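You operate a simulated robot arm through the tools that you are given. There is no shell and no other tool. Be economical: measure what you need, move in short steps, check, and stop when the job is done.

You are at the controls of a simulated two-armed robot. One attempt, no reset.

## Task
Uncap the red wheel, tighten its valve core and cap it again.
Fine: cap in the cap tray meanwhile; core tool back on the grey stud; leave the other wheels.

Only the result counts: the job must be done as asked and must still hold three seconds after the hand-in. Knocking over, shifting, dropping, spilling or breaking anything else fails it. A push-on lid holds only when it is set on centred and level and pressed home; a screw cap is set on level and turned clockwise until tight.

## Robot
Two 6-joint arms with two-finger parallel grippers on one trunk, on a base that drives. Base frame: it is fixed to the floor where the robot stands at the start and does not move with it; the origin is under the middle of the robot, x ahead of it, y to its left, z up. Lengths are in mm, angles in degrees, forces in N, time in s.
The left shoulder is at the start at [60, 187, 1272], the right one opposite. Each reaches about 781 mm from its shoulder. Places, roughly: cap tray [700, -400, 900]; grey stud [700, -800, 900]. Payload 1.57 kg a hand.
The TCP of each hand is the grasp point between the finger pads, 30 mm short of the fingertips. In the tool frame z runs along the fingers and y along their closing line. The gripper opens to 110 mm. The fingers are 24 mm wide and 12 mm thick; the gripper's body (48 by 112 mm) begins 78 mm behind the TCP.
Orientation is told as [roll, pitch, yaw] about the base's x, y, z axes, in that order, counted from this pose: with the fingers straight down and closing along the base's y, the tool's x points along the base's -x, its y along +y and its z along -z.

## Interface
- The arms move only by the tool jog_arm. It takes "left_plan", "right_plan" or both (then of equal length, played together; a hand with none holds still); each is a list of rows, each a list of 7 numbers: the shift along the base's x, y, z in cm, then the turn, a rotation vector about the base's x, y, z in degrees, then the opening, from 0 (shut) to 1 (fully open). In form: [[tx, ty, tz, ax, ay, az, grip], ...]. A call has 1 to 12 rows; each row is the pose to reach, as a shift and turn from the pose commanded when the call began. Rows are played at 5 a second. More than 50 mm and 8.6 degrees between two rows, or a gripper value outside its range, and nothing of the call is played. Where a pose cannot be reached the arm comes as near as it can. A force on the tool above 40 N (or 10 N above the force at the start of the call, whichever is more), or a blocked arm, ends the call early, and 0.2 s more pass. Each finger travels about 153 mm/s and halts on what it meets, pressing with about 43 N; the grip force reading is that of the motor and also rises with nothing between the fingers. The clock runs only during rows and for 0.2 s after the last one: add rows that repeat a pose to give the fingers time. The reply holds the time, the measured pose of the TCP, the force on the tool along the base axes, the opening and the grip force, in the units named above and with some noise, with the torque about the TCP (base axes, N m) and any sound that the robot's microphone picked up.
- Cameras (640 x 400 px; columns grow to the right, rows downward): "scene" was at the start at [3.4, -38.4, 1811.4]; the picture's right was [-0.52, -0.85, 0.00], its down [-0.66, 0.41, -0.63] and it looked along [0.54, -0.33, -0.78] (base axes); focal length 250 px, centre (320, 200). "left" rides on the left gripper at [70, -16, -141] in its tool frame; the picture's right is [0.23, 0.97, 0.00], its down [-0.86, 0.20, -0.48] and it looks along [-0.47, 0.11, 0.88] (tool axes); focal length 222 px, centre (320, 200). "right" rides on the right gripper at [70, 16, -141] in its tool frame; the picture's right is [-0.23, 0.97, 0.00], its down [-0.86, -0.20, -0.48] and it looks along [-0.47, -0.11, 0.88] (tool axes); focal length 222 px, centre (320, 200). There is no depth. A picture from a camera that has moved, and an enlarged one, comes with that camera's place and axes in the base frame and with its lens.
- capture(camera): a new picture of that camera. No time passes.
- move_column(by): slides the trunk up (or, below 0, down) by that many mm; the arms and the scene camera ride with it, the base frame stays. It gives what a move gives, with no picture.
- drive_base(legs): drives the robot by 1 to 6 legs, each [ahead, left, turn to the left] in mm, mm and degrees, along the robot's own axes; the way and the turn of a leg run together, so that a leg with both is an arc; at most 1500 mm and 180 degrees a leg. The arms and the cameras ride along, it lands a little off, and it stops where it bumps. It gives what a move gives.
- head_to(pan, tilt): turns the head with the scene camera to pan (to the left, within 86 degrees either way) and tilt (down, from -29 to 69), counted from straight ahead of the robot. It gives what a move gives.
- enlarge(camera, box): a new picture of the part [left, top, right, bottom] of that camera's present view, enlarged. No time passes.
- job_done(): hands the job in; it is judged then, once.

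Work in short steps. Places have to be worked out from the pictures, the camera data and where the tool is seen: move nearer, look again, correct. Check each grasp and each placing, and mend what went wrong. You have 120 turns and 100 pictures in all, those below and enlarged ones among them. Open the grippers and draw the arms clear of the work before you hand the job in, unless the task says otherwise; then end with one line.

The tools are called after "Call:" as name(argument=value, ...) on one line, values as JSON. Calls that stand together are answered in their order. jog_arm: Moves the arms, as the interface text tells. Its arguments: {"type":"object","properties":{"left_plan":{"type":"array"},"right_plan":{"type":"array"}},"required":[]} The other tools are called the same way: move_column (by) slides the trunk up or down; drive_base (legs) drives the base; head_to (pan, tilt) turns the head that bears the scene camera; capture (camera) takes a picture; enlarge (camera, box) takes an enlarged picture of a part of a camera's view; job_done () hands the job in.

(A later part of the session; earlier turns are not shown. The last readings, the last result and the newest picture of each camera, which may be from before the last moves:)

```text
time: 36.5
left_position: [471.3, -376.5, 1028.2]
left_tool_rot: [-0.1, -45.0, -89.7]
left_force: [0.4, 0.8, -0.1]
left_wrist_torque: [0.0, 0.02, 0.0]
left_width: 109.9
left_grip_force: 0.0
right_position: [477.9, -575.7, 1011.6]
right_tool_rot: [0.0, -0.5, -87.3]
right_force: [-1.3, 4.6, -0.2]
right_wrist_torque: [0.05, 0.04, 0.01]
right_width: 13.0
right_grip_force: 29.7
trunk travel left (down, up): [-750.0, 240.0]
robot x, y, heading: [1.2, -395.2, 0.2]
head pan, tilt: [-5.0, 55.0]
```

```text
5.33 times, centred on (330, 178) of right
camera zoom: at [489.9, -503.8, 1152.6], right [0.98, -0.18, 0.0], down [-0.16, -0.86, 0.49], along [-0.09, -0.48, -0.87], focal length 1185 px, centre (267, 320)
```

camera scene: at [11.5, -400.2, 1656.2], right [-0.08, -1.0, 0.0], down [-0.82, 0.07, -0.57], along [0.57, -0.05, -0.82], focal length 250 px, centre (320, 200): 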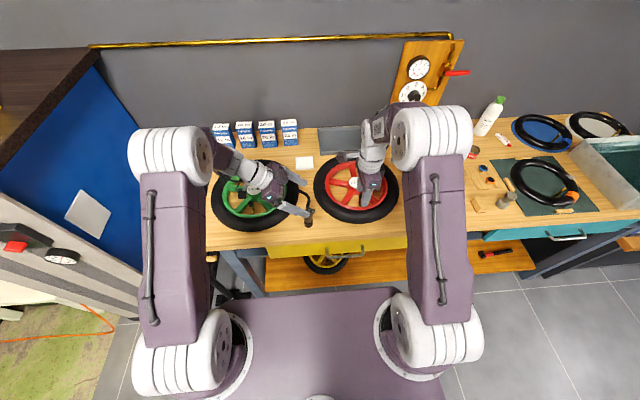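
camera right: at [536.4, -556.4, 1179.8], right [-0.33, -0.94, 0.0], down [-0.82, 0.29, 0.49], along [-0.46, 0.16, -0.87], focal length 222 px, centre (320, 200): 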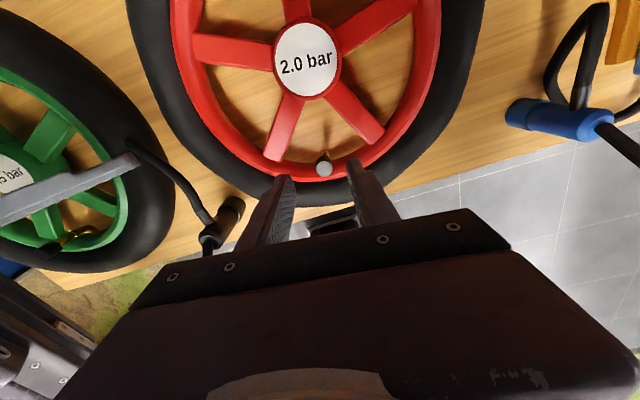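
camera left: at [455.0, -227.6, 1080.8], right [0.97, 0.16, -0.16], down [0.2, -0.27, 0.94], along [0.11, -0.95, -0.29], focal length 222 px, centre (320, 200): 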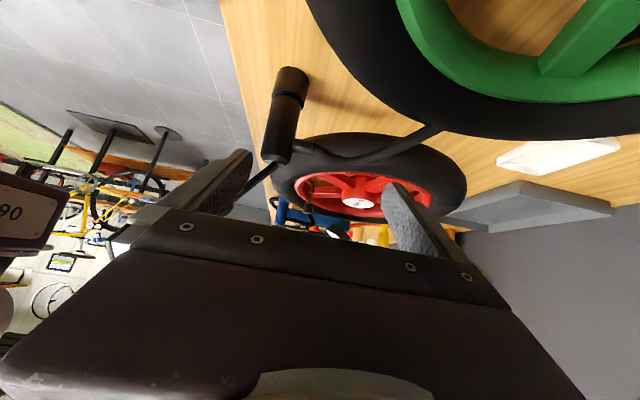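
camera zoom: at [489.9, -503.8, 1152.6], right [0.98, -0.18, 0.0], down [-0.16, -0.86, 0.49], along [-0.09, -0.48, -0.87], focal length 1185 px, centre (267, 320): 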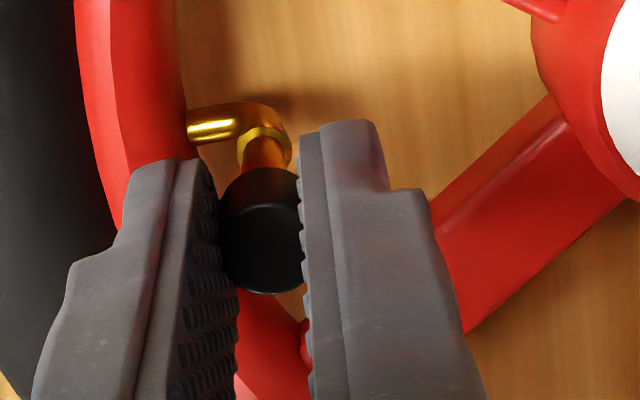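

The wheel is back within a couple of mm of its original place. I continue unscrewing counter-clockwise, staying within yaw 120°.

Call:
jog_arm(right_plan=[[0, 0, 0.01, 0, 0, 8, 0.05], [0, 0, 0.01, 0, 0, 16, 0.05], [0, 0, 0.02, 0, 0, 24, 0.05], [0, 0, 0.02, 0, 0, 32, 0.05], [0, 0, 0.03, 0, 0, 40, 0.05], [0, 0, 0.03, 0, 0, 48, 0.05], [0, 0, 0.04, 0, 0, 56, 0.05], [0, 0, 0.04, 0, 0, 64, 0.05], [0, 0, 0.04, 0, 0, 72, 0.05], [0, 0, 0.05, 0, 0, 80, 0.05], [0, 0, 0.05, 0, 0, 88, 0.05], [0, 0, 0.05, 0, 0, 96, 0.05]])

Call:
jog_arm(right_plan=[[0, 0, 0.01, 0, 0, 8, 0.05], [0, 0, 0.01, 0, 0, 16, 0.05], [0, 0, 0.02, 0, 0, 24, 0.05], [0, 0, 0.02, 0, 0, 32, 0.05], [0, 0, 0.03, 0, 0, 40, 0.05], [0, 0, 0.03, 0, 0, 48, 0.05], [0, 0, 0.04, 0, 0, 56, 0.05], [0, 0, 0.04, 0, 0, 64, 0.05], [0, 0, 0.04, 0, 0, 72, 0.05], [0, 0, 0.05, 0, 0, 80, 0.05], [0, 0, 0.05, 0, 0, 88, 0.05], [0, 0, 0.05, 0, 0, 96, 0.05]])

Call:
enlarge(camera="left", box=[240, 150, 400, 250])

```text
time: 39.1
left_position: [471.4, -377.6, 1029.7]
left_tool_rot: [-0.2, -45.1, -89.9]
left_force: [0.7, 0.6, 0.4]
left_wrist_torque: [0.0, 0.04, -0.02]
left_width: 109.9
left_grip_force: 0.1
right_position: [478.7, -576.4, 1012.6]
right_tool_rot: [-0.1, -0.5, 8.8]
right_force: [-2.7, 0.9, 0.9]
right_wrist_torque: [0.03, 0.07, 0.01]
right_width: 13.0
right_grip_force: 29.7
trunk travel left (down, up): [-750.0, 240.0]
robot x, y, heading: [6.6, -398.3, 0.1]
head pan, tilt: [-5.0, 55.0]
```

```text
time: 41.7
left_position: [471.9, -377.3, 1029.7]
left_tool_rot: [-0.3, -45.0, -89.8]
left_force: [-0.4, -0.5, 0.5]
left_wrist_torque: [0.05, 0.01, -0.03]
left_width: 110.0
left_grip_force: 0.1
right_position: [478.2, -574.6, 1012.9]
right_tool_rot: [0.0, -0.5, 104.9]
right_force: [-1.7, -1.6, -0.3]
right_wrist_torque: [-0.05, 0.03, -0.02]
right_width: 12.8
right_grip_force: 29.7
trunk travel left (down, up): [-750.0, 240.0]
robot x, y, heading: [1.2, -394.6, 0.4]
head pan, tilt: [-5.0, 55.0]
```

```text
4.00 times, centred on (320, 200) of left
camera zoom: at [455.5, -228.8, 1081.2], right [0.97, 0.16, -0.16], down [0.2, -0.27, 0.94], along [0.11, -0.95, -0.29], focal length 888 px, centre (320, 200)
```

zoom: 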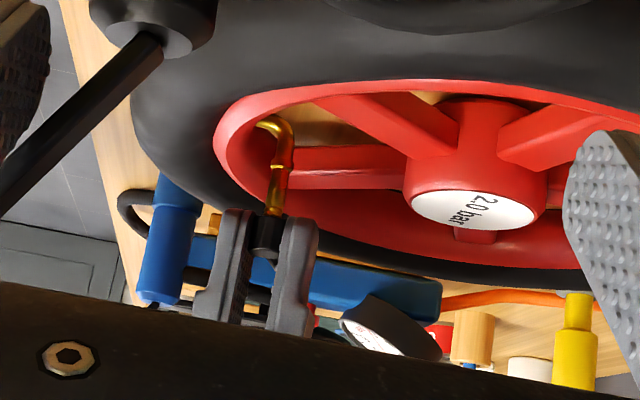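

Total ≈ 455° turned. I test with a gentle 3 mm lift.

Call:
jog_arm(right_plan=[[0, 0, 0.1, 0, 0, 0, 0.05], [0, 0, 0.2, 0, 0, 0, 0.05], [0, 0, 0.3, 0, 0, 0, 0.05]])

Call:
enlarge(camera="left", box=[280, 170, 360, 220])

```text
time: 42.5
left_position: [471.7, -377.4, 1028.7]
left_tool_rot: [-0.3, -45.0, -89.8]
left_force: [0.0, 0.4, 0.2]
left_wrist_torque: [0.02, -0.03, -0.02]
left_width: 109.9
left_grip_force: 0.1
right_position: [477.8, -577.5, 1014.8]
right_tool_rot: [0.0, -0.6, 104.7]
right_force: [-0.7, -2.2, -1.2]
right_wrist_torque: [-0.04, 0.01, -0.01]
right_width: 13.2
right_grip_force: 29.6
trunk travel left (down, up): [-750.0, 240.0]
robot x, y, heading: [-3.5, -398.3, 0.0]
head pan, tilt: [-5.0, 55.0]
```

```text
8.00 times, centred on (320, 195) of left
camera zoom: at [455.7, -228.8, 1081.1], right [0.97, 0.16, -0.16], down [0.2, -0.27, 0.94], along [0.11, -0.95, -0.29], focal length 1777 px, centre (320, 240)
```

zoom: 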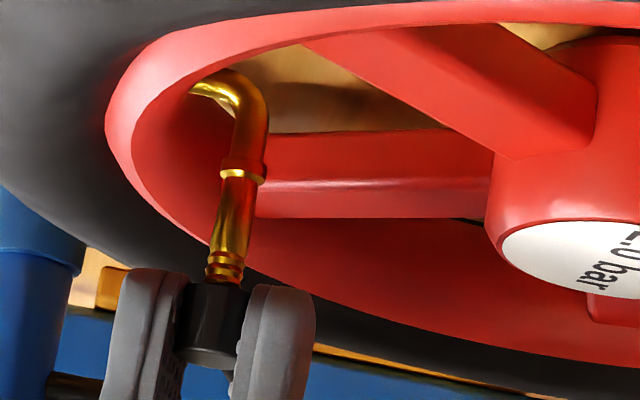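

Low force and thread rings are now exposed below the cap: it's coming free. I lift further.

Call:
jog_arm(right_plan=[[0, 0, 0.5, 0, 0, 0, 0.05], [0, 0, 1, 0, 0, 0, 0.05], [0, 0, 2, 0, 0, 0, 0.05], [0, 0, 3, 0, 0, 0, 0.05]])

Call:
capture(camera="right")

Call:
enlarge(camera="left", box=[280, 170, 360, 220])

```text
time: 43.5
left_position: [472.5, -378.2, 1028.1]
left_tool_rot: [-0.2, -45.0, -89.8]
left_force: [-1.1, -0.2, -0.2]
left_wrist_torque: [0.01, -0.02, 0.0]
left_width: 110.2
left_grip_force: 0.1
right_position: [477.1, -575.9, 1045.9]
right_tool_rot: [0.0, -0.5, 104.6]
right_force: [-0.3, 0.2, 0.4]
right_wrist_torque: [-0.02, 0.0, 0.03]
right_width: 13.3
right_grip_force: 30.2
trunk travel left (down, up): [-750.0, 240.0]
robot x, y, heading: [-0.7, -393.5, 0.2]
head pan, tilt: [-5.0, 55.0]
```

```text
64 pictures are left
camera right: at [479.4, -648.3, 1186.7], right [-1.0, -0.03, 0.0], down [-0.02, 0.87, 0.49], along [-0.01, 0.49, -0.87], focal length 222 px, centre (320, 200)
```

right: 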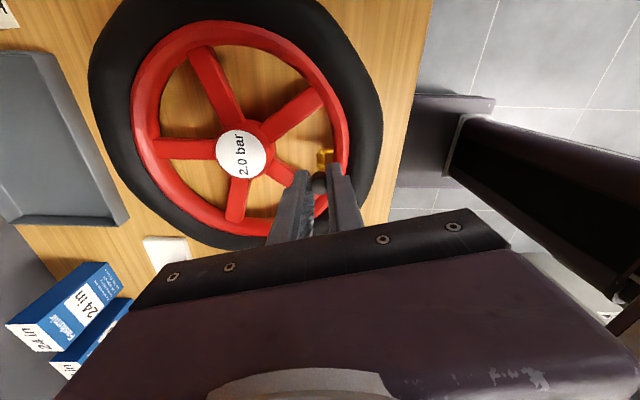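

```text
8.00 times, centred on (320, 195) of left
camera zoom: at [455.4, -228.3, 1081.2], right [0.97, 0.16, -0.16], down [0.2, -0.27, 0.94], along [0.11, -0.95, -0.29], focal length 1777 px, centre (320, 240)
```

zoom: 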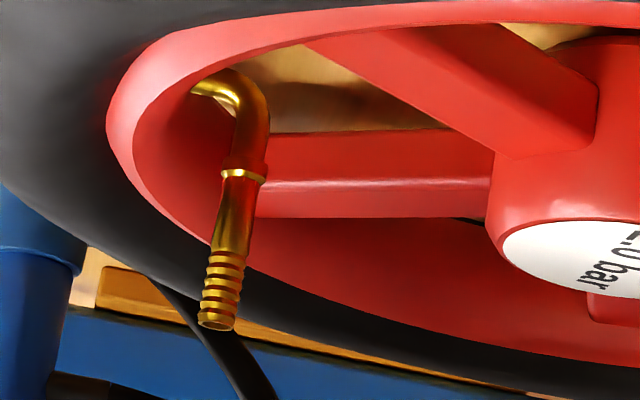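

The cap is off and held; stem tip at ≈ [478,-577,996]. I move the left hand aside and raise the cap, rotating the hand back to yaw ≈ 0 on the way toward the tray.

Call:
jog_arm(left_plan=[[0, 3, 2, 0, 0, 0, 1], [-1, 6, 4, 0, 0, 0, 1], [-2, 9, 6, 0, 0, 0, 1], [-3, 12, 8, 0, 0, 0, 1], [-4, 14, 9, 0, 0, 0, 1], [-4, 14, 9, 0, 0, 0, 1], [-4, 14, 9, 0, 0, 0, 1], [-4, 14, 9, 0, 0, 0, 1], [-4, 14, 9, 0, 0, 0, 1], [-4, 14, 9, 0, 0, 0, 1], [-4, 14, 9, 0, 0, 0, 1], [-4, 14, 9, 0, 0, 0, 1]], right_plan=[[0, 0, 2, 0, 0, -8, 0.05], [0, 0, 4, 0, 0, -16, 0.05], [0, 0, 5, 0, 0, -24, 0.05], [1, 1, 5, 0, 0, -32, 0.05], [2, 2, 5, 0, 0, -40, 0.05], [4, 4, 5, 0, 0, -48, 0.05], [6, 6, 5, 0, 0, -56, 0.05], [9, 8, 5, 0, 0, -64, 0.05], [12, 10, 5, 0, 0, -72, 0.05], [15, 12, 5, 0, 0, -80, 0.05], [18, 14, 5, 0, 0, -88, 0.05], [21, 16, 5, 0, 0, -96, 0.05]])

Call:
capture(camera="right")

Call:
capture(camera="scene")

```text
time: 46.1
left_position: [431.4, -238.0, 1118.4]
left_tool_rot: [-0.2, -45.0, -89.9]
left_force: [-0.4, 0.3, 0.4]
left_wrist_torque: [0.0, 0.0, 0.03]
left_width: 109.9
left_grip_force: 0.1
right_position: [572.8, -444.4, 1077.8]
right_tool_rot: [-0.1, -0.5, 8.5]
right_force: [-0.1, 0.3, 0.6]
right_wrist_torque: [-0.03, 0.0, 0.02]
right_width: 13.1
right_grip_force: 29.7
right hand out of reach, approached as far as the arm can: row 9, 10, 11, 12
trunk travel left (down, up): [-750.0, 240.0]
robot x, y, heading: [0.5, -395.9, -0.0]
head pan, tilt: [-5.0, 55.0]
```

```text
62 pictures are left
camera right: at [499.2, -439.9, 1218.0], right [0.08, 1.0, 0.0], down [0.87, -0.07, 0.49], along [0.48, -0.04, -0.87], focal length 222 px, centre (320, 200)
```

right: 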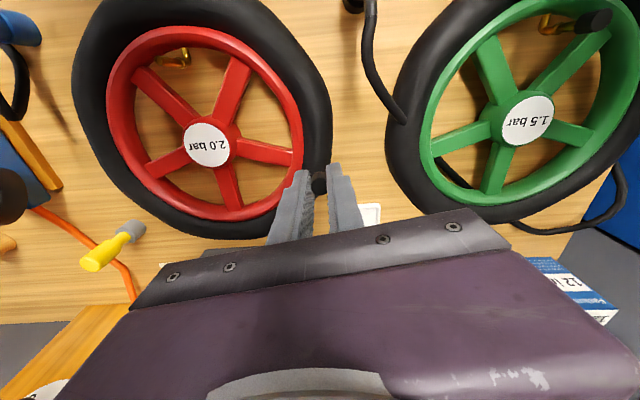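

```text
61 pictures are left
camera scene: at [11.1, -400.0, 1656.1], right [-0.08, -1.0, 0.0], down [-0.82, 0.07, -0.57], along [0.57, -0.05, -0.82], focal length 250 px, centre (320, 200)
```

scene: 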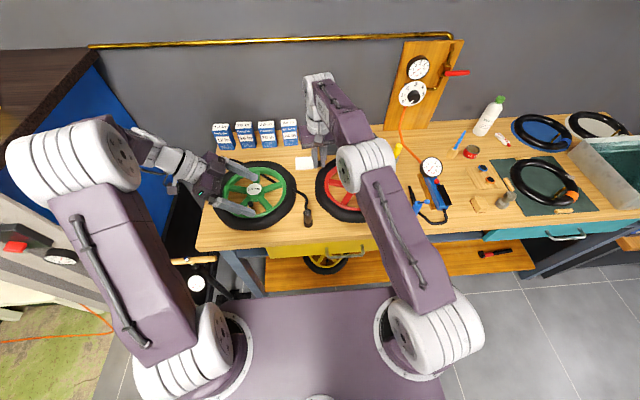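

The right arm tops out near x≈573 with the hand vertical, so the base must go closer. First I tuck the left hand in (level it) so driving is safe.

Call:
jog_arm(left_plan=[[-1.5, -1, 2, 8, 0, 0, 1], [-3, -2, 4, 16, 0, 0, 1], [-5, -3, 6, 24, 0, 0, 1], [-7, -4, 8, 32, 0, 0, 1], [-9, -5, 10, 40, 0, 0, 1], [-10, -6, 10, 45, 0, 0, 0.5]], right_plan=[[0, 0, 0.5, 0, 0, -1, 0.05], [-1, 0, 1, 0, 0, -3, 0.05], [-2, 0, 2, 0, 0, -5, 0.05], [-3, 0, 3, 0, 0, -7, 0.05], [-4, 0, 4, 0, 0, -8.5, 0.05], [-4, 0, 4, 0, 0, -8.5, 0.05]])

Call:
head_to(pan=0, tilt=69)

Call:
capture(camera="scene")

Call:
capture(camera="right")

```text
time: 47.5
left_position: [333.4, -300.8, 1219.4]
left_tool_rot: [0.0, 0.2, -89.9]
left_force: [0.2, -0.2, -0.8]
left_wrist_torque: [0.02, 0.03, -0.01]
left_width: 55.0
left_grip_force: 0.0
right_position: [535.0, -447.5, 1116.9]
right_tool_rot: [0.0, -0.4, 0.1]
right_force: [0.6, 0.2, 1.2]
right_wrist_torque: [0.07, -0.02, 0.01]
right_width: 13.1
right_grip_force: 29.4
trunk travel left (down, up): [-750.0, 240.0]
robot x, y, heading: [4.4, -398.6, 0.0]
head pan, tilt: [-5.0, 55.0]
```

```text
time: 48.2
left_position: [333.0, -299.3, 1219.0]
left_tool_rot: [-0.1, -0.1, -89.8]
left_force: [0.2, 0.0, 0.4]
left_wrist_torque: [0.0, 0.03, -0.01]
left_width: 54.5
left_grip_force: 0.1
right_position: [535.3, -445.8, 1116.3]
right_tool_rot: [0.0, -0.5, 0.2]
right_force: [-0.1, 1.1, 0.0]
right_wrist_torque: [0.0, 0.0, 0.0]
right_width: 13.0
right_grip_force: 30.3
trunk travel left (down, up): [-750.0, 240.0]
robot x, y, heading: [1.2, -395.5, 0.2]
head pan, tilt: [0.0, 68.8]
```

```text
60 pictures are left
camera scene: at [-4.4, -394.2, 1640.8], right [0.0, -1.0, 0.0], down [-0.93, 0.0, -0.36], along [0.36, 0.0, -0.93], focal length 250 px, centre (320, 200)
```

scene: 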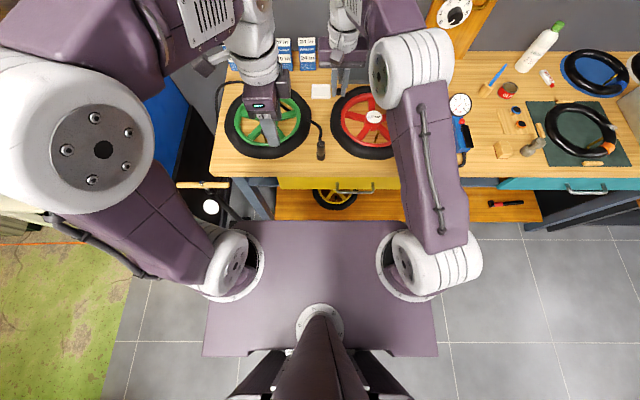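

```text
59 pictures are left
camera right: at [462.7, -429.8, 1257.6], right [0.22, 0.97, 0.0], down [0.85, -0.2, 0.49], along [0.47, -0.11, -0.87], focal length 222 px, centre (320, 200)
```

right: 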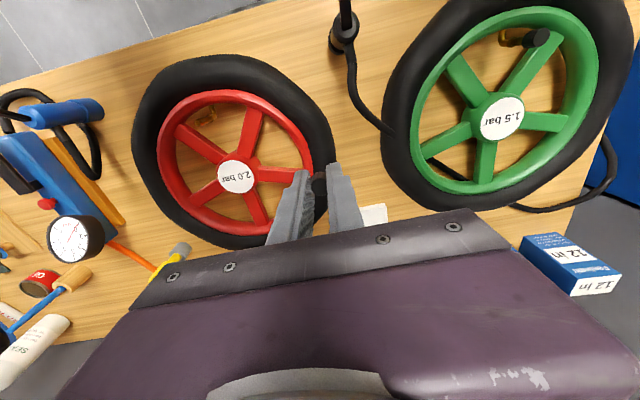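

I drive 80 mm ahead and 150 mm left to bring the tray within the right arm's reach (there's clearance to bench and cabinet).

Call:
drive_base(legs=[[0, 150, 0], [80, 0, 0]])

Call:
enlarge(camera="scene", box=[280, 50, 480, 175])

Call:
capture(camera="right")

```text
time: 50.2
left_position: [408.7, -150.0, 1219.4]
left_tool_rot: [0.1, 0.0, -89.8]
left_force: [-0.4, 0.5, 0.0]
left_wrist_torque: [0.0, 0.02, 0.01]
left_width: 55.0
left_grip_force: 0.0
right_position: [611.1, -297.4, 1119.9]
right_tool_rot: [0.0, -0.5, 0.3]
right_force: [-0.8, 0.1, 0.1]
right_wrist_torque: [0.01, 0.0, -0.01]
right_width: 13.1
right_grip_force: 30.0
trunk travel left (down, up): [-750.0, 240.0]
robot x, y, heading: [80.5, -245.2, 0.3]
head pan, tilt: [0.0, 68.8]
```

```text
3.20 times, centred on (380, 112) of scene
camera zoom: at [70.8, -245.6, 1640.7], right [0.0, -1.0, 0.0], down [-0.93, 0.0, -0.36], along [0.36, 0.0, -0.93], focal length 799 px, centre (128, 480)
```

zoom: 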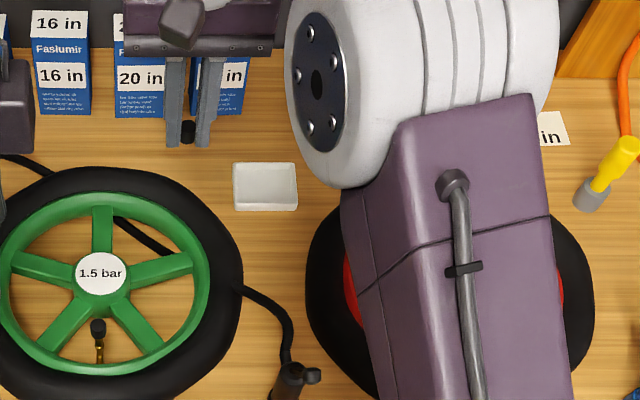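

```text
57 pictures are left
camera right: at [539.0, -280.5, 1259.0], right [0.22, 0.97, 0.0], down [0.85, -0.2, 0.49], along [0.48, -0.11, -0.87], focal length 222 px, centre (320, 200)
```

right: 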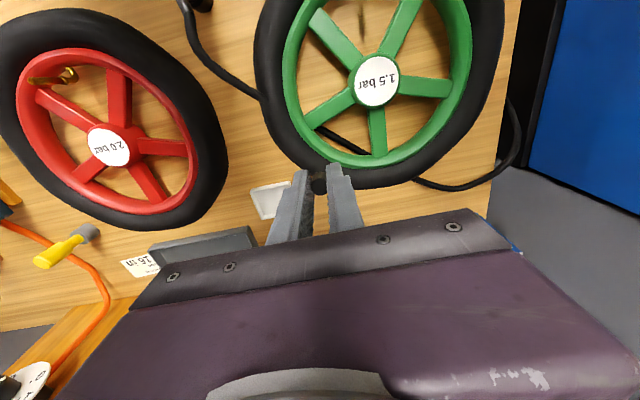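

Tray centre ≈ [716,-404,903]. I move the hand over it with a 20° forward pitch (extra reach), staying 80 mm above.

Call:
jog_arm(right_plan=[[0, -3, -2, 0, -5, 0, 0.05], [2, -6, -4, 0, -10, 0, 0.05], [4, -9, -6, 0, -15, 0, 0.05], [7, -10.7, -8, 0, -20, 0, 0.05], [10.2, -10.7, -10, 0, -20, 0, 0.05], [10.2, -10.7, -11, 0, -20, 0, 0.05]])

Call:
capture(camera="right")

Call:
enlarge(camera="scene", box=[320, 50, 440, 125])

```text
time: 51.6
left_position: [410.8, -150.7, 1219.3]
left_tool_rot: [-0.1, 0.1, -89.8]
left_force: [1.6, -0.9, -0.1]
left_wrist_torque: [-0.01, 0.0, -0.04]
left_width: 54.9
left_grip_force: 0.1
right_position: [713.7, -404.3, 1006.9]
right_tool_rot: [-0.1, -20.5, 0.3]
right_force: [-0.8, 0.4, 0.5]
right_wrist_torque: [0.01, 0.0, -0.01]
right_width: 13.2
right_grip_force: 30.3
trunk travel left (down, up): [-750.0, 240.0]
robot x, y, heading: [81.3, -245.5, 0.3]
head pan, tilt: [0.0, 68.8]
```

```text
56 pictures are left
camera right: at [598.9, -388.5, 1114.1], right [0.21, 0.97, 0.08], down [0.63, -0.2, 0.75], along [0.74, -0.11, -0.66], focal length 222 px, centre (320, 200)
```

right: 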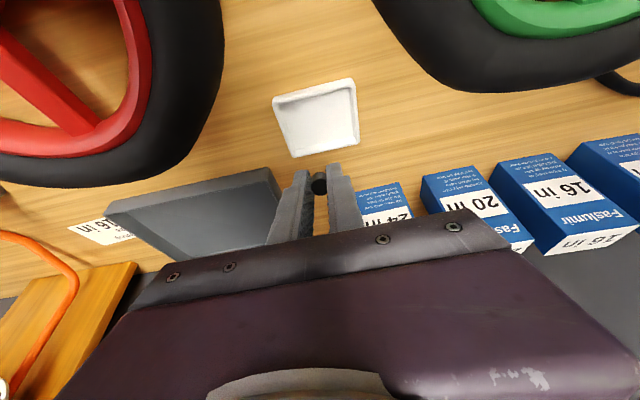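

```text
5.33 times, centred on (380, 88) of scene
camera zoom: at [74.7, -245.8, 1640.7], right [0.0, -1.0, 0.0], down [-0.93, 0.0, -0.36], along [0.36, 0.0, -0.93], focal length 1332 px, centre (0, 800)
```

zoom: 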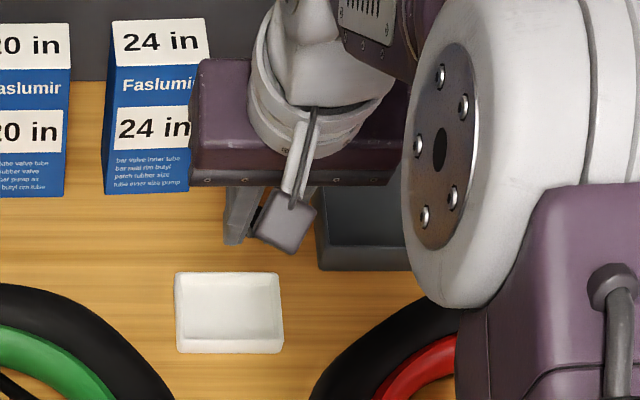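

The tray is just below/ahead of the cap. I descend while reducing pitch to ~6°, keeping the cap over the tray's middle.

Call:
jog_arm(right_plan=[[-0.2, 0.2, -1.5, 0, 3, 0, 0.05], [-0.2, 0.2, -3, 0, 7, 0, 0.05], [-0.2, 0.2, -4.5, 0, 12, 0, 0.05], [-0.2, 0.2, -5, 0, 15, 0, 0.05], [-0.2, 0.2, -5, 0, 15, 0, 0.05]])

Call:
capture(camera="right")

```text
time: 52.9
left_position: [411.9, -150.3, 1218.9]
left_tool_rot: [-0.1, 0.1, -89.8]
left_force: [0.1, 0.5, 0.0]
left_wrist_torque: [0.01, -0.01, -0.01]
left_width: 54.9
left_grip_force: 0.0
right_position: [704.2, -404.5, 957.0]
right_tool_rot: [0.0, -5.5, 0.3]
right_force: [0.7, -0.8, 0.1]
right_wrist_torque: [-0.03, 0.01, 0.02]
right_width: 13.3
right_grip_force: 29.4
right hand out of reach, approached as far as the arm can: row 4, 5
trunk travel left (down, up): [-750.0, 240.0]
robot x, y, heading: [75.2, -247.0, 0.4]
head pan, tilt: [0.0, 68.8]
```

```text
54 pictures are left
camera right: at [619.6, -386.5, 1091.6], right [0.22, 0.97, 0.02], down [0.81, -0.2, 0.56], along [0.55, -0.11, -0.83], focal length 222 px, centre (320, 200)
```

right: 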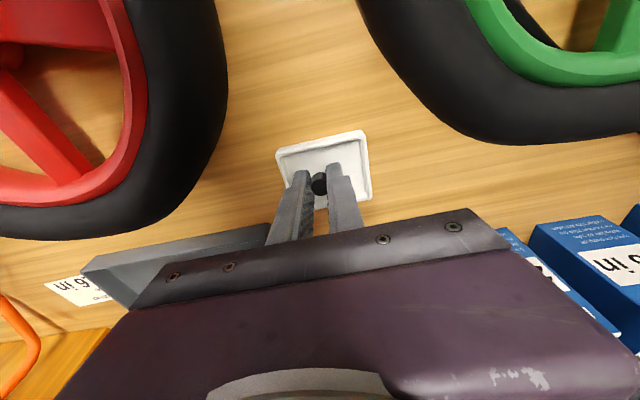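

The cap is above the tray, inside its walls. I lower slowly until contact shows.

Call:
jog_arm(right_plan=[[0, 0.2, -1, 0, 0, 0, 0.05], [0, 0.2, -1.8, 0, 0, 0, 0.05], [0, 0.2, -2.1, 0, 0, 0, 0.05], [0, 0.2, -2.3, 0, 0, 0, 0.05]])

Call:
enlarge(camera="right", box=[260, 130, 400, 218])

```text
time: 53.4
left_position: [407.1, -150.6, 1221.2]
left_tool_rot: [0.2, 0.0, -89.8]
left_force: [0.3, 1.1, 0.1]
left_wrist_torque: [-0.01, 0.01, -0.04]
left_width: 55.1
left_grip_force: 0.0
right_position: [703.9, -402.3, 956.0]
right_tool_rot: [-0.2, -6.7, 0.1]
right_force: [-13.7, -2.8, 23.6]
right_wrist_torque: [0.16, 0.63, 0.17]
right_width: 13.0
right_grip_force: 29.7
trunk travel left (down, up): [-750.0, 240.0]
robot x, y, heading: [79.6, -246.0, 0.2]
head pan, tilt: [0.0, 68.8]
stopped in row 2 (right hand): the force on the tool passed its limit at 49 N (the readings are from after the stop); the commanded pose is now the measured one
```

```text
4.55 times, centred on (330, 174) of right
camera zoom: at [617.2, -385.5, 1087.3], right [0.22, 0.97, 0.02], down [0.79, -0.19, 0.58], along [0.57, -0.11, -0.82], focal length 1010 px, centre (274, 318)
```

zoom: 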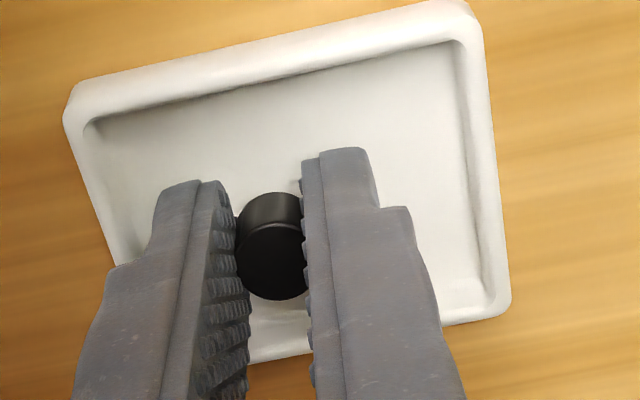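

Contact came at TCP z≈956, with torque pointing to the fingertips – the tray floor is higher than I thought (~926). I ease up 1 mm and release the cap.

Call:
jog_arm(right_plan=[[0, 0, 0.1, 0, 0, 0, 0.05], [0, 0, 0.1, 0, 0, 0, 0.2], [0, 0, 0.1, 0, 0, 0, 0.3], [0, 0, 0.1, 0, 0, 0, 0.3]])

Call:
enlarge(camera="right", box=[260, 130, 400, 218])

```text
time: 54.4
left_position: [406.1, -151.2, 1220.8]
left_tool_rot: [0.2, 0.2, -89.7]
left_force: [-0.6, 0.6, -0.4]
left_wrist_torque: [-0.03, 0.05, -0.01]
left_width: 54.9
left_grip_force: 0.0
right_position: [703.3, -404.0, 955.5]
right_tool_rot: [0.0, -6.9, 0.2]
right_force: [-5.6, -11.9, 30.2]
right_wrist_torque: [-0.2, 0.42, 0.1]
right_width: 16.3
right_grip_force: 0.1
trunk travel left (down, up): [-750.0, 240.0]
robot x, y, heading: [80.9, -249.2, 0.1]
head pan, tilt: [0.0, 68.8]
```

```text
4.55 times, centred on (330, 174) of right
camera zoom: at [616.6, -387.1, 1087.0], right [0.22, 0.97, 0.03], down [0.79, -0.2, 0.58], along [0.57, -0.11, -0.82], focal length 1010 px, centre (274, 318)
```

zoom: 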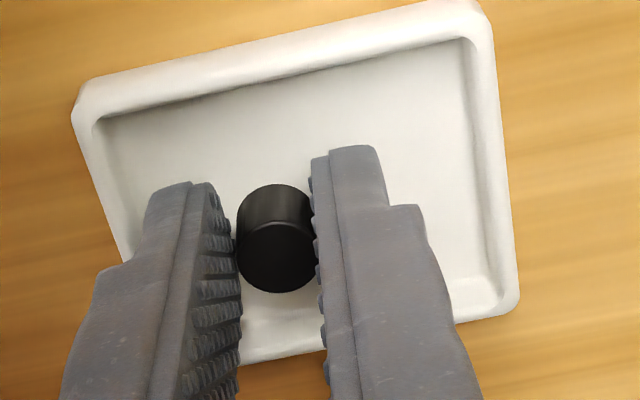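

The fingers opened only slightly while the tips press on the floor (30 N). I lift a few mm in small steps.

Call:
jog_arm(right_plan=[[0, 0, 0.2, 0, 0, 0, 0.3], [0, 0, 0.5, 0, 0, 0, 0.3], [0, 0, 0.8, 0, 0, 0, 0.3], [0, 0, 0.8, 0, 0, 0, 0.3]])

Call:
capture(camera="right")

Call:
capture(camera="scene")

```text
time: 55.4
left_position: [411.4, -151.0, 1219.0]
left_tool_rot: [0.0, 0.0, -89.7]
left_force: [0.3, -0.4, 1.0]
left_wrist_torque: [0.06, 0.01, -0.02]
left_width: 55.0
left_grip_force: 0.0
right_position: [706.5, -402.4, 958.5]
right_tool_rot: [0.0, -6.4, 0.3]
right_force: [1.5, 2.8, -2.5]
right_wrist_torque: [0.11, -0.06, 0.01]
right_width: 30.9
right_grip_force: 0.0
trunk travel left (down, up): [-750.0, 240.0]
robot x, y, heading: [78.5, -244.6, 0.1]
head pan, tilt: [0.0, 68.8]
```

```text
51 pictures are left
camera right: at [621.0, -385.3, 1090.8], right [0.22, 0.97, 0.03], down [0.8, -0.2, 0.57], along [0.56, -0.11, -0.82], focal length 222 px, centre (320, 200)
```

right: 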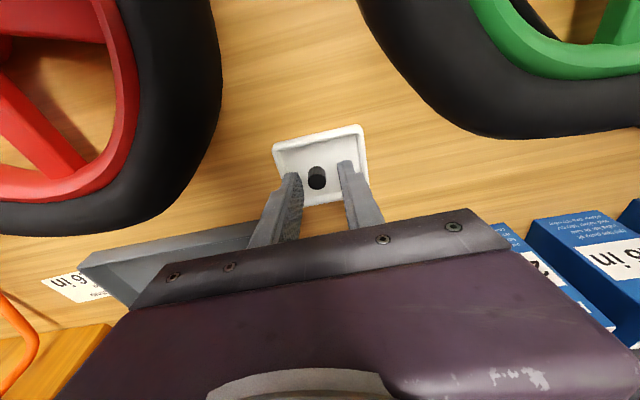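

```text
50 pictures are left
camera scene: at [74.3, -246.9, 1640.5], right [0.0, -1.0, 0.0], down [-0.93, 0.0, -0.36], along [0.36, 0.0, -0.93], focal length 250 px, centre (320, 200)
```

scene: 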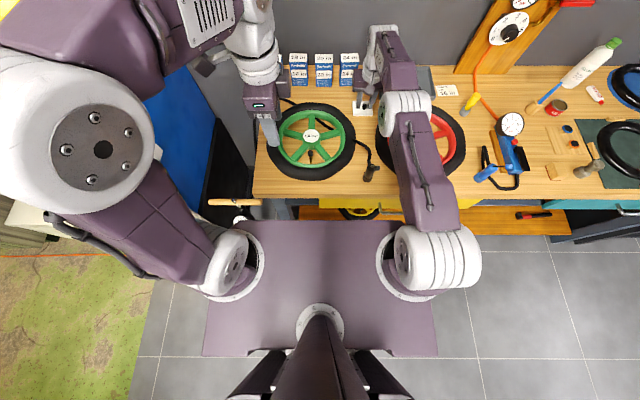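

The cap stands upright in the tray at ≈ [705,-403]. I raise the hand clear and then go for the core tool.

Call:
jog_arm(right_plan=[[0, 0, 1.5, 0, 0, 0, 0.35], [0, 0, 3, 0, 0, 0, 0.4], [-1, 0, 5, 0, -4, 0, 0.5], [-3, 0, 8, 0, 0, 0, 0.5], [-6, 0, 12, 0, 3, 0, 0.5], [-9, 0, 15, 0, 6.5, 0, 0.5]])

Call:
enlarge(camera="scene", box=[340, 60, 520, 172])

```text
time: 56.8
left_position: [409.9, -149.4, 1219.7]
left_tool_rot: [0.0, 0.1, -89.9]
left_force: [-0.4, -0.1, 0.5]
left_wrist_torque: [-0.01, 0.0, -0.01]
left_width: 54.9
left_grip_force: 0.1
right_position: [616.5, -402.2, 1110.0]
right_tool_rot: [-0.1, 0.0, 0.3]
right_force: [-0.8, -0.2, -0.5]
right_wrist_torque: [0.01, -0.04, 0.01]
right_width: 55.1
right_grip_force: 0.1
trunk travel left (down, up): [-750.0, 240.0]
robot x, y, heading: [77.3, -248.4, 0.1]
head pan, tilt: [0.0, 68.8]
```

```text
3.56 times, centred on (430, 116) of scene
camera zoom: at [72.3, -245.3, 1640.7], right [0.0, -1.0, 0.0], down [-0.93, 0.0, -0.36], along [0.36, 0.0, -0.93], focal length 888 px, centre (-71, 499)
```

zoom: 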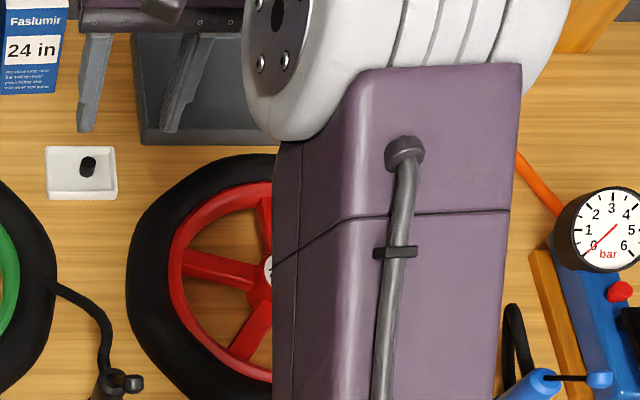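

I now drive 350 mm right to face the core tool on the stud.

Call:
drive_base(legs=[[0, -350, 0]])

Call:
capture(camera="right")

Call:
capture(camera="scene")

```text
time: 59.1
left_position: [412.9, -505.4, 1218.6]
left_tool_rot: [-0.1, 0.0, -89.8]
left_force: [0.0, -0.2, 0.4]
left_wrist_torque: [0.0, -0.05, 0.01]
left_width: 54.9
left_grip_force: 0.1
right_position: [621.1, -758.6, 1110.8]
right_tool_rot: [-0.2, 0.0, 0.2]
right_force: [-0.1, -0.4, 0.4]
right_wrist_torque: [-0.01, 0.01, -0.02]
right_width: 55.3
right_grip_force: 0.1
trunk travel left (down, up): [-750.0, 240.0]
robot x, y, heading: [83.2, -601.7, 0.2]
head pan, tilt: [0.0, 68.8]
```

```text
48 pictures are left
camera right: at [549.0, -741.8, 1251.0], right [0.22, 0.97, 0.0], down [0.86, -0.19, 0.48], along [0.47, -0.11, -0.88], focal length 222 px, centre (320, 200)
```

right: 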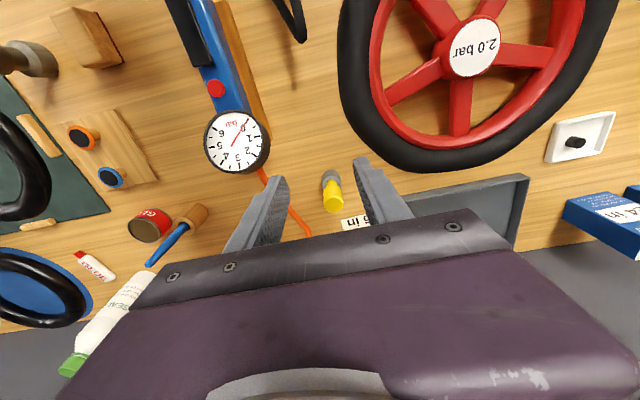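

```text
47 pictures are left
camera scene: at [75.7, -600.3, 1640.7], right [0.0, -1.0, 0.0], down [-0.93, 0.0, -0.36], along [0.36, 0.0, -0.93], focal length 250 px, centre (320, 200)
```

scene: 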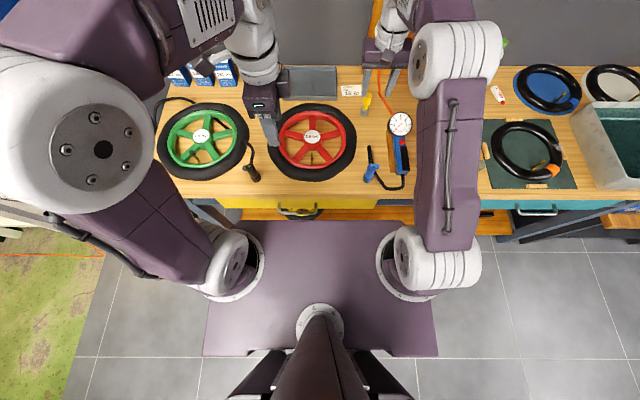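

Zoom on the tool (both views) and the cap in the tray.

Call:
enlarge(camera="right", box=[290, 150, 390, 230])

Call:
enlarge(camera="scene", box=[320, 75, 400, 125])

Call:
enlarge(camera="right", box=[540, 100, 620, 165])

```text
5.00 times, centred on (340, 190) of right
camera zoom: at [549.0, -741.8, 1251.0], right [0.22, 0.97, 0.0], down [0.86, -0.19, 0.48], along [0.47, -0.11, -0.88], focal length 1111 px, centre (220, 250)
```

zoom: 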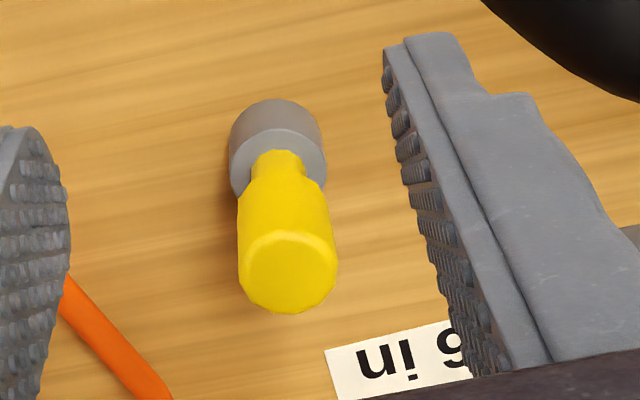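

```text
8.00 times, centred on (360, 100) of scene
camera zoom: at [75.7, -600.3, 1640.7], right [0.0, -1.0, 0.0], down [-0.93, 0.0, -0.36], along [0.36, 0.0, -0.93], focal length 1998 px, centre (0, 1000)
```

zoom: 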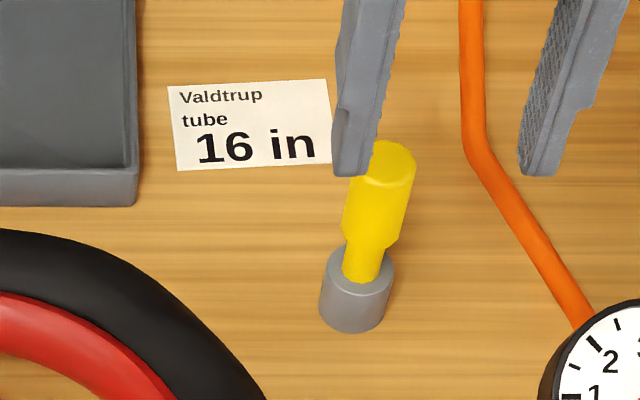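

```text
6.15 times, centred on (580, 132) of right
camera zoom: at [549.0, -741.8, 1251.0], right [0.22, 0.97, 0.0], down [0.86, -0.19, 0.48], along [0.47, -0.11, -0.88], focal length 1367 px, centre (-1280, 615)
```

zoom: 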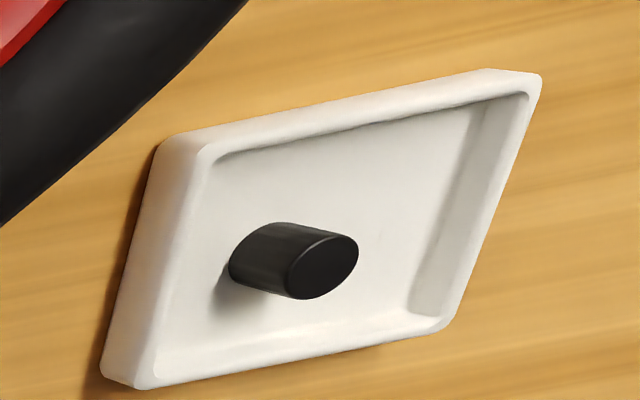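

Tool handle top ≈ [692,-757,1000], vertical, ~26 mm thick, stud top ≈ z 936; cap stands upright in the tray. I raise the trunk 80 mm (more reach) and place the hand over the tool.

Call:
move_column(by=80)

Call:
jog_arm(right_plan=[[2.5, 0, -3, 0, 0, 0, 0.5], [5, 0, -6, 0, 0, 0, 0.5], [7.1, 0, -9, 0, 0, 0, 0.5], [7.1, 0, -12, 0, 0, 0, 0.5], [7.1, 0, -12, 0, 0, 0, 0.5]])

Call:
capture(camera="right")

Call:
enlarge(camera="scene", box=[320, 75, 400, 125])

```text
time: 60.3
left_position: [412.4, -505.5, 1298.8]
left_tool_rot: [-0.1, 0.0, -89.8]
left_force: [-0.1, 0.4, -0.9]
left_wrist_torque: [-0.02, 0.0, -0.03]
left_width: 54.7
left_grip_force: 0.0
right_position: [620.5, -759.5, 1190.3]
right_tool_rot: [-0.1, -0.1, 0.1]
right_force: [0.2, 0.0, -0.6]
right_wrist_torque: [-0.01, -0.02, 0.0]
right_width: 54.9
right_grip_force: 0.1
trunk travel left (down, up): [-830.0, 160.0]
robot x, y, heading: [79.4, -601.6, 0.0]
head pan, tilt: [0.0, 68.8]
```

```text
time: 61.5
left_position: [412.8, -505.6, 1299.3]
left_tool_rot: [-0.1, 0.0, -89.8]
left_force: [0.0, -0.1, -0.5]
left_wrist_torque: [-0.01, 0.01, 0.02]
left_width: 55.0
left_grip_force: 0.0
right_position: [681.6, -756.8, 1069.8]
right_tool_rot: [0.0, 0.0, 0.2]
right_force: [0.3, -0.2, 0.0]
right_wrist_torque: [0.01, 0.01, -0.01]
right_width: 55.0
right_grip_force: 0.1
right hand out of reach, approached as far as the arm can: row 3, 4, 5
trunk travel left (down, up): [-830.0, 160.0]
robot x, y, heading: [85.7, -602.1, 0.3]
head pan, tilt: [0.0, 68.8]
```

```text
43 pictures are left
camera right: at [610.7, -741.2, 1210.4], right [0.22, 0.97, 0.0], down [0.86, -0.2, 0.48], along [0.47, -0.11, -0.88], focal length 222 px, centre (320, 200)
```

right: 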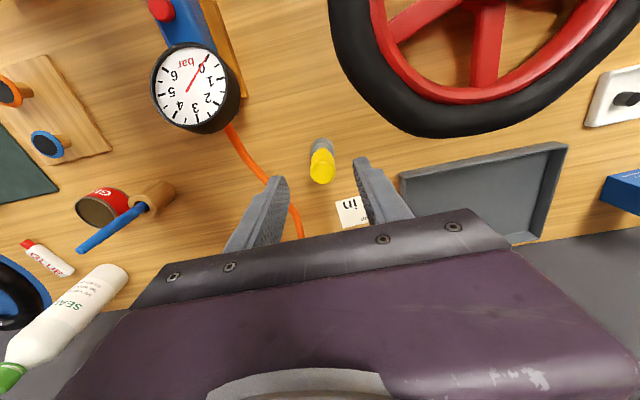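

```text
8.00 times, centred on (360, 100) of scene
camera zoom: at [76.0, -601.5, 1720.7], right [0.0, -1.0, 0.0], down [-0.93, 0.0, -0.36], along [0.36, 0.0, -0.93], focal length 1998 px, centre (0, 1000)
```

zoom: 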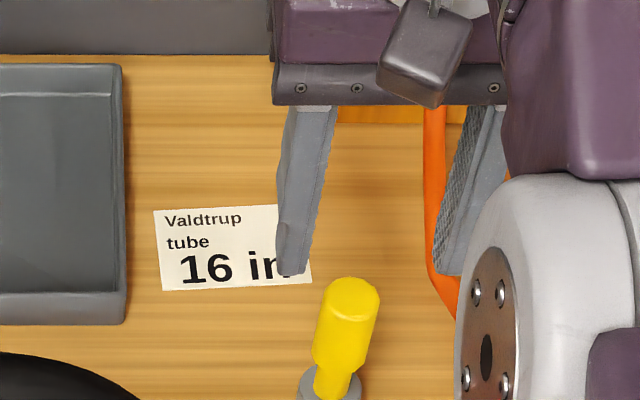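

Tool confirmed at ≈ [692,-758]. I lower partway and check the position.

Call:
jog_arm(right_plan=[[0, 0, -1.5, 0, 0, 0, 0.5], [0, 0, -3, 0, 0, 0, 0.5], [0, 0, -3, 0, 0, 0, 0.5]])

Call:
capture(camera="right")

```text
time: 62.3
left_position: [412.4, -506.7, 1298.8]
left_tool_rot: [0.0, 0.0, -89.8]
left_force: [-0.2, 0.5, 0.3]
left_wrist_torque: [-0.01, 0.03, 0.02]
left_width: 55.0
left_grip_force: 0.0
right_position: [680.4, -758.5, 1039.1]
right_tool_rot: [-0.1, 0.1, 0.3]
right_force: [-0.1, -1.0, -0.4]
right_wrist_torque: [0.0, -0.01, 0.01]
right_width: 55.2
right_grip_force: 0.1
trunk travel left (down, up): [-830.0, 160.0]
robot x, y, heading: [83.5, -606.7, 0.2]
head pan, tilt: [0.0, 68.8]
```

```text
41 pictures are left
camera right: at [610.2, -742.3, 1181.0], right [0.22, 0.97, 0.0], down [0.86, -0.2, 0.48], along [0.47, -0.11, -0.88], focal length 222 px, centre (320, 200)
```

right: 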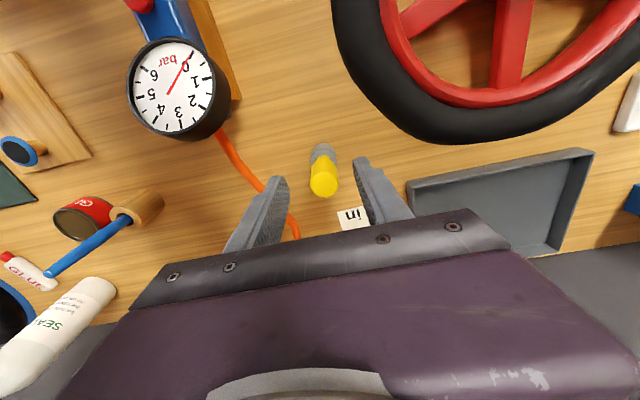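

Tool still at x≈691; I go +10 mm in x and descend to handle level.

Call:
jog_arm(right_plan=[[0, 0, -1.5, 0, 0, 0, 0.5], [0.5, 0, -3, 0, 0, 0, 0.5], [1.0, 0, -4.2, 0, 0, 0, 0.5], [1.1, 0, -5.4, 0, 0, 0, 0.5], [1.1, 0, -5.4, 0, 0, 0, 0.5]])

Call:
enlarge(camera="right", box=[260, 140, 400, 228])

```text
time: 63.5
left_position: [412.3, -506.0, 1299.0]
left_tool_rot: [-0.1, 0.0, -89.9]
left_force: [-0.1, -0.8, 0.6]
left_wrist_torque: [-0.02, 0.04, 0.0]
left_width: 55.1
left_grip_force: 0.1
right_position: [677.7, -759.6, 987.0]
right_tool_rot: [-0.1, 0.0, 0.2]
right_force: [-0.2, -0.8, 0.5]
right_wrist_torque: [0.0, -0.02, -0.01]
right_width: 54.9
right_grip_force: 0.1
right hand out of reach, approached as far as the arm can: row 2, 3, 4, 5
trunk travel left (down, up): [-830.0, 160.0]
robot x, y, heading: [82.4, -602.7, 0.1]
head pan, tilt: [0.0, 68.8]
```

```text
4.55 times, centred on (330, 184) of right
camera zoom: at [607.1, -743.6, 1129.1], right [0.22, 0.97, 0.0], down [0.86, -0.2, 0.48], along [0.47, -0.11, -0.88], focal length 1010 px, centre (274, 273)
```

zoom: 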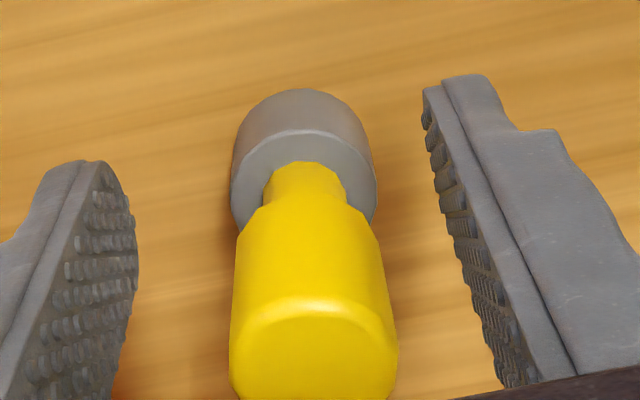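

The reach falls ~13 mm short with a vertical hand. The fingers straddle the tool, so I nudge the base 14 mm ahead.

Call:
drive_base(legs=[[14, 0, 0]])

Call:
enlarge(camera="right", box=[260, 140, 400, 228])

```text
time: 64.2
left_position: [423.2, -505.4, 1300.2]
left_tool_rot: [0.1, 0.0, -89.8]
left_force: [0.5, 0.3, 1.3]
left_wrist_torque: [-0.02, -0.08, 0.02]
left_width: 55.3
left_grip_force: 0.2
right_position: [689.3, -760.5, 991.3]
right_tool_rot: [0.0, -0.2, 0.1]
right_force: [-0.6, 0.4, 0.6]
right_wrist_torque: [-0.01, -0.06, 0.0]
right_width: 54.8
right_grip_force: 0.0
trunk travel left (down, up): [-830.0, 160.0]
robot x, y, heading: [91.7, -603.4, 0.1]
head pan, tilt: [0.0, 68.8]
```

```text
4.55 times, centred on (330, 184) of right
camera zoom: at [617.4, -743.5, 1131.3], right [0.22, 0.97, 0.0], down [0.85, -0.2, 0.48], along [0.47, -0.11, -0.88], focal length 1010 px, centre (274, 273)
```

zoom: 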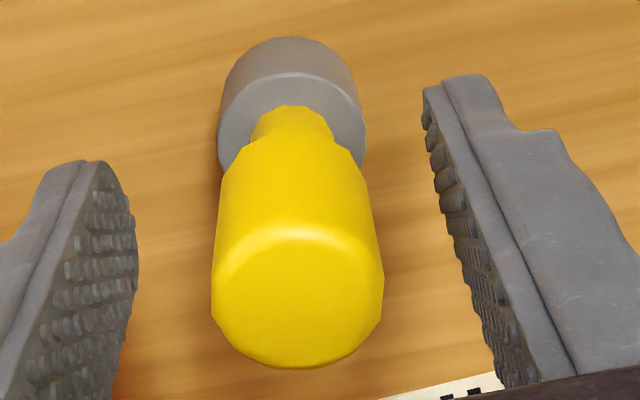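

Call:
jog_arm(right_plan=[[0.3, 0.2, -0.2, 0, 0, 0, 0.5], [0.4, 0.2, -0.4, 0, 0, 0, 0.5]])

```text
time: 64.8
left_position: [424.4, -507.2, 1298.9]
left_tool_rot: [0.0, 0.0, -89.8]
left_force: [-0.4, 0.2, 0.0]
left_wrist_torque: [0.01, 0.0, -0.02]
left_width: 55.1
left_grip_force: 0.0
right_position: [691.2, -757.7, 984.9]
right_tool_rot: [0.0, -0.1, 0.3]
right_force: [0.7, 0.3, -0.5]
right_wrist_torque: [-0.01, -0.03, -0.01]
right_width: 55.3
right_grip_force: 0.0
right hand out of reach, approached as far as the arm can: row 1, 2
trunk travel left (down, up): [-830.0, 160.0]
robot x, y, heading: [98.4, -601.9, -0.0]
head pan, tilt: [0.0, 68.8]
```

Hand centred at ≈ [691,-758,985]. Closing on the handle.

Call:
jog_arm(right_plan=[[0, 0, 0, 0, 0, 0, 0.35], [0, 0, 0, 0, 0, 0, 0.2], [0, 0, 0, 0, 0, 0, 0.1], [0, 0, 0, 0, 0, 0, 0.1]])

Call:
enlarge(camera="right", box=[260, 140, 400, 228])

```text
time: 65.8
left_position: [426.0, -506.4, 1299.8]
left_tool_rot: [0.0, 0.1, -89.8]
left_force: [0.0, -0.3, -0.6]
left_wrist_torque: [0.01, 0.01, 0.01]
left_width: 55.0
left_grip_force: 0.1
right_position: [691.5, -757.4, 984.4]
right_tool_rot: [-0.2, 0.0, 0.3]
right_force: [-0.6, -0.2, -0.5]
right_wrist_torque: [0.03, 0.02, 0.0]
right_width: 24.7
right_grip_force: 36.1
trunk travel left (down, up): [-830.0, 160.0]
robot x, y, heading: [95.1, -604.8, 0.1]
head pan, tilt: [0.0, 68.8]
```

```text
4.55 times, centred on (330, 184) of right
camera zoom: at [620.7, -742.0, 1125.8], right [0.22, 0.97, 0.0], down [0.86, -0.2, 0.48], along [0.47, -0.11, -0.88], focal length 1010 px, centre (274, 273)
```

zoom: 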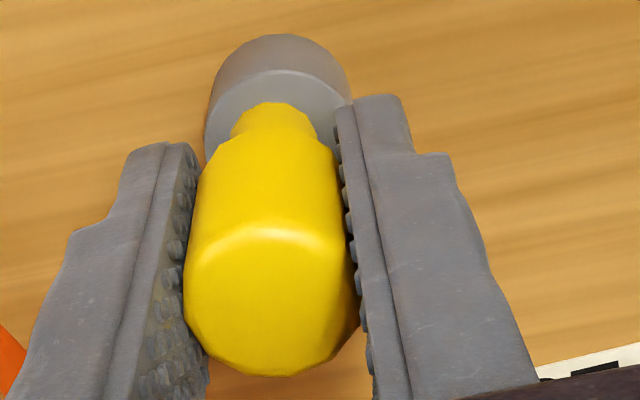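

Held at 24.7 mm. I lift straight up 70 mm and inspect.

Call:
jog_arm(right_plan=[[0, 0, 1.5, 0, 0, 0, 0.1], [0, 0, 3, 0, 0, 0, 0.1], [0, 0, 5, 0, 0, 0, 0.1], [0, 0, 7, 0, 0, 0, 0.1]])

Call:
enlarge(camera="scene", box=[310, 70, 430, 145])

```text
time: 66.8
left_position: [426.8, -505.4, 1298.6]
left_tool_rot: [0.0, 0.0, -89.8]
left_force: [-0.5, -1.4, -0.5]
left_wrist_torque: [0.02, 0.0, 0.02]
left_width: 55.4
left_grip_force: 0.0
right_position: [690.7, -758.2, 1054.1]
right_tool_rot: [-0.1, 0.0, 0.2]
right_force: [-0.1, -0.3, -0.4]
right_wrist_torque: [0.0, 0.0, 0.03]
right_width: 24.7
right_grip_force: 36.7
trunk travel left (down, up): [-830.0, 160.0]
robot x, y, heading: [92.9, -599.6, 0.3]
head pan, tilt: [0.0, 68.8]
```

```text
5.33 times, centred on (370, 108) of scene
camera zoom: at [89.5, -601.3, 1720.7], right [0.0, -1.0, 0.0], down [-0.93, 0.0, -0.36], along [0.36, 0.0, -0.93], focal length 1332 px, centre (53, 693)
```

zoom: 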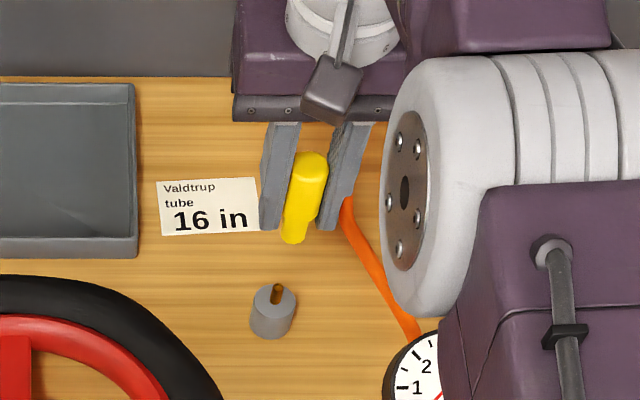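

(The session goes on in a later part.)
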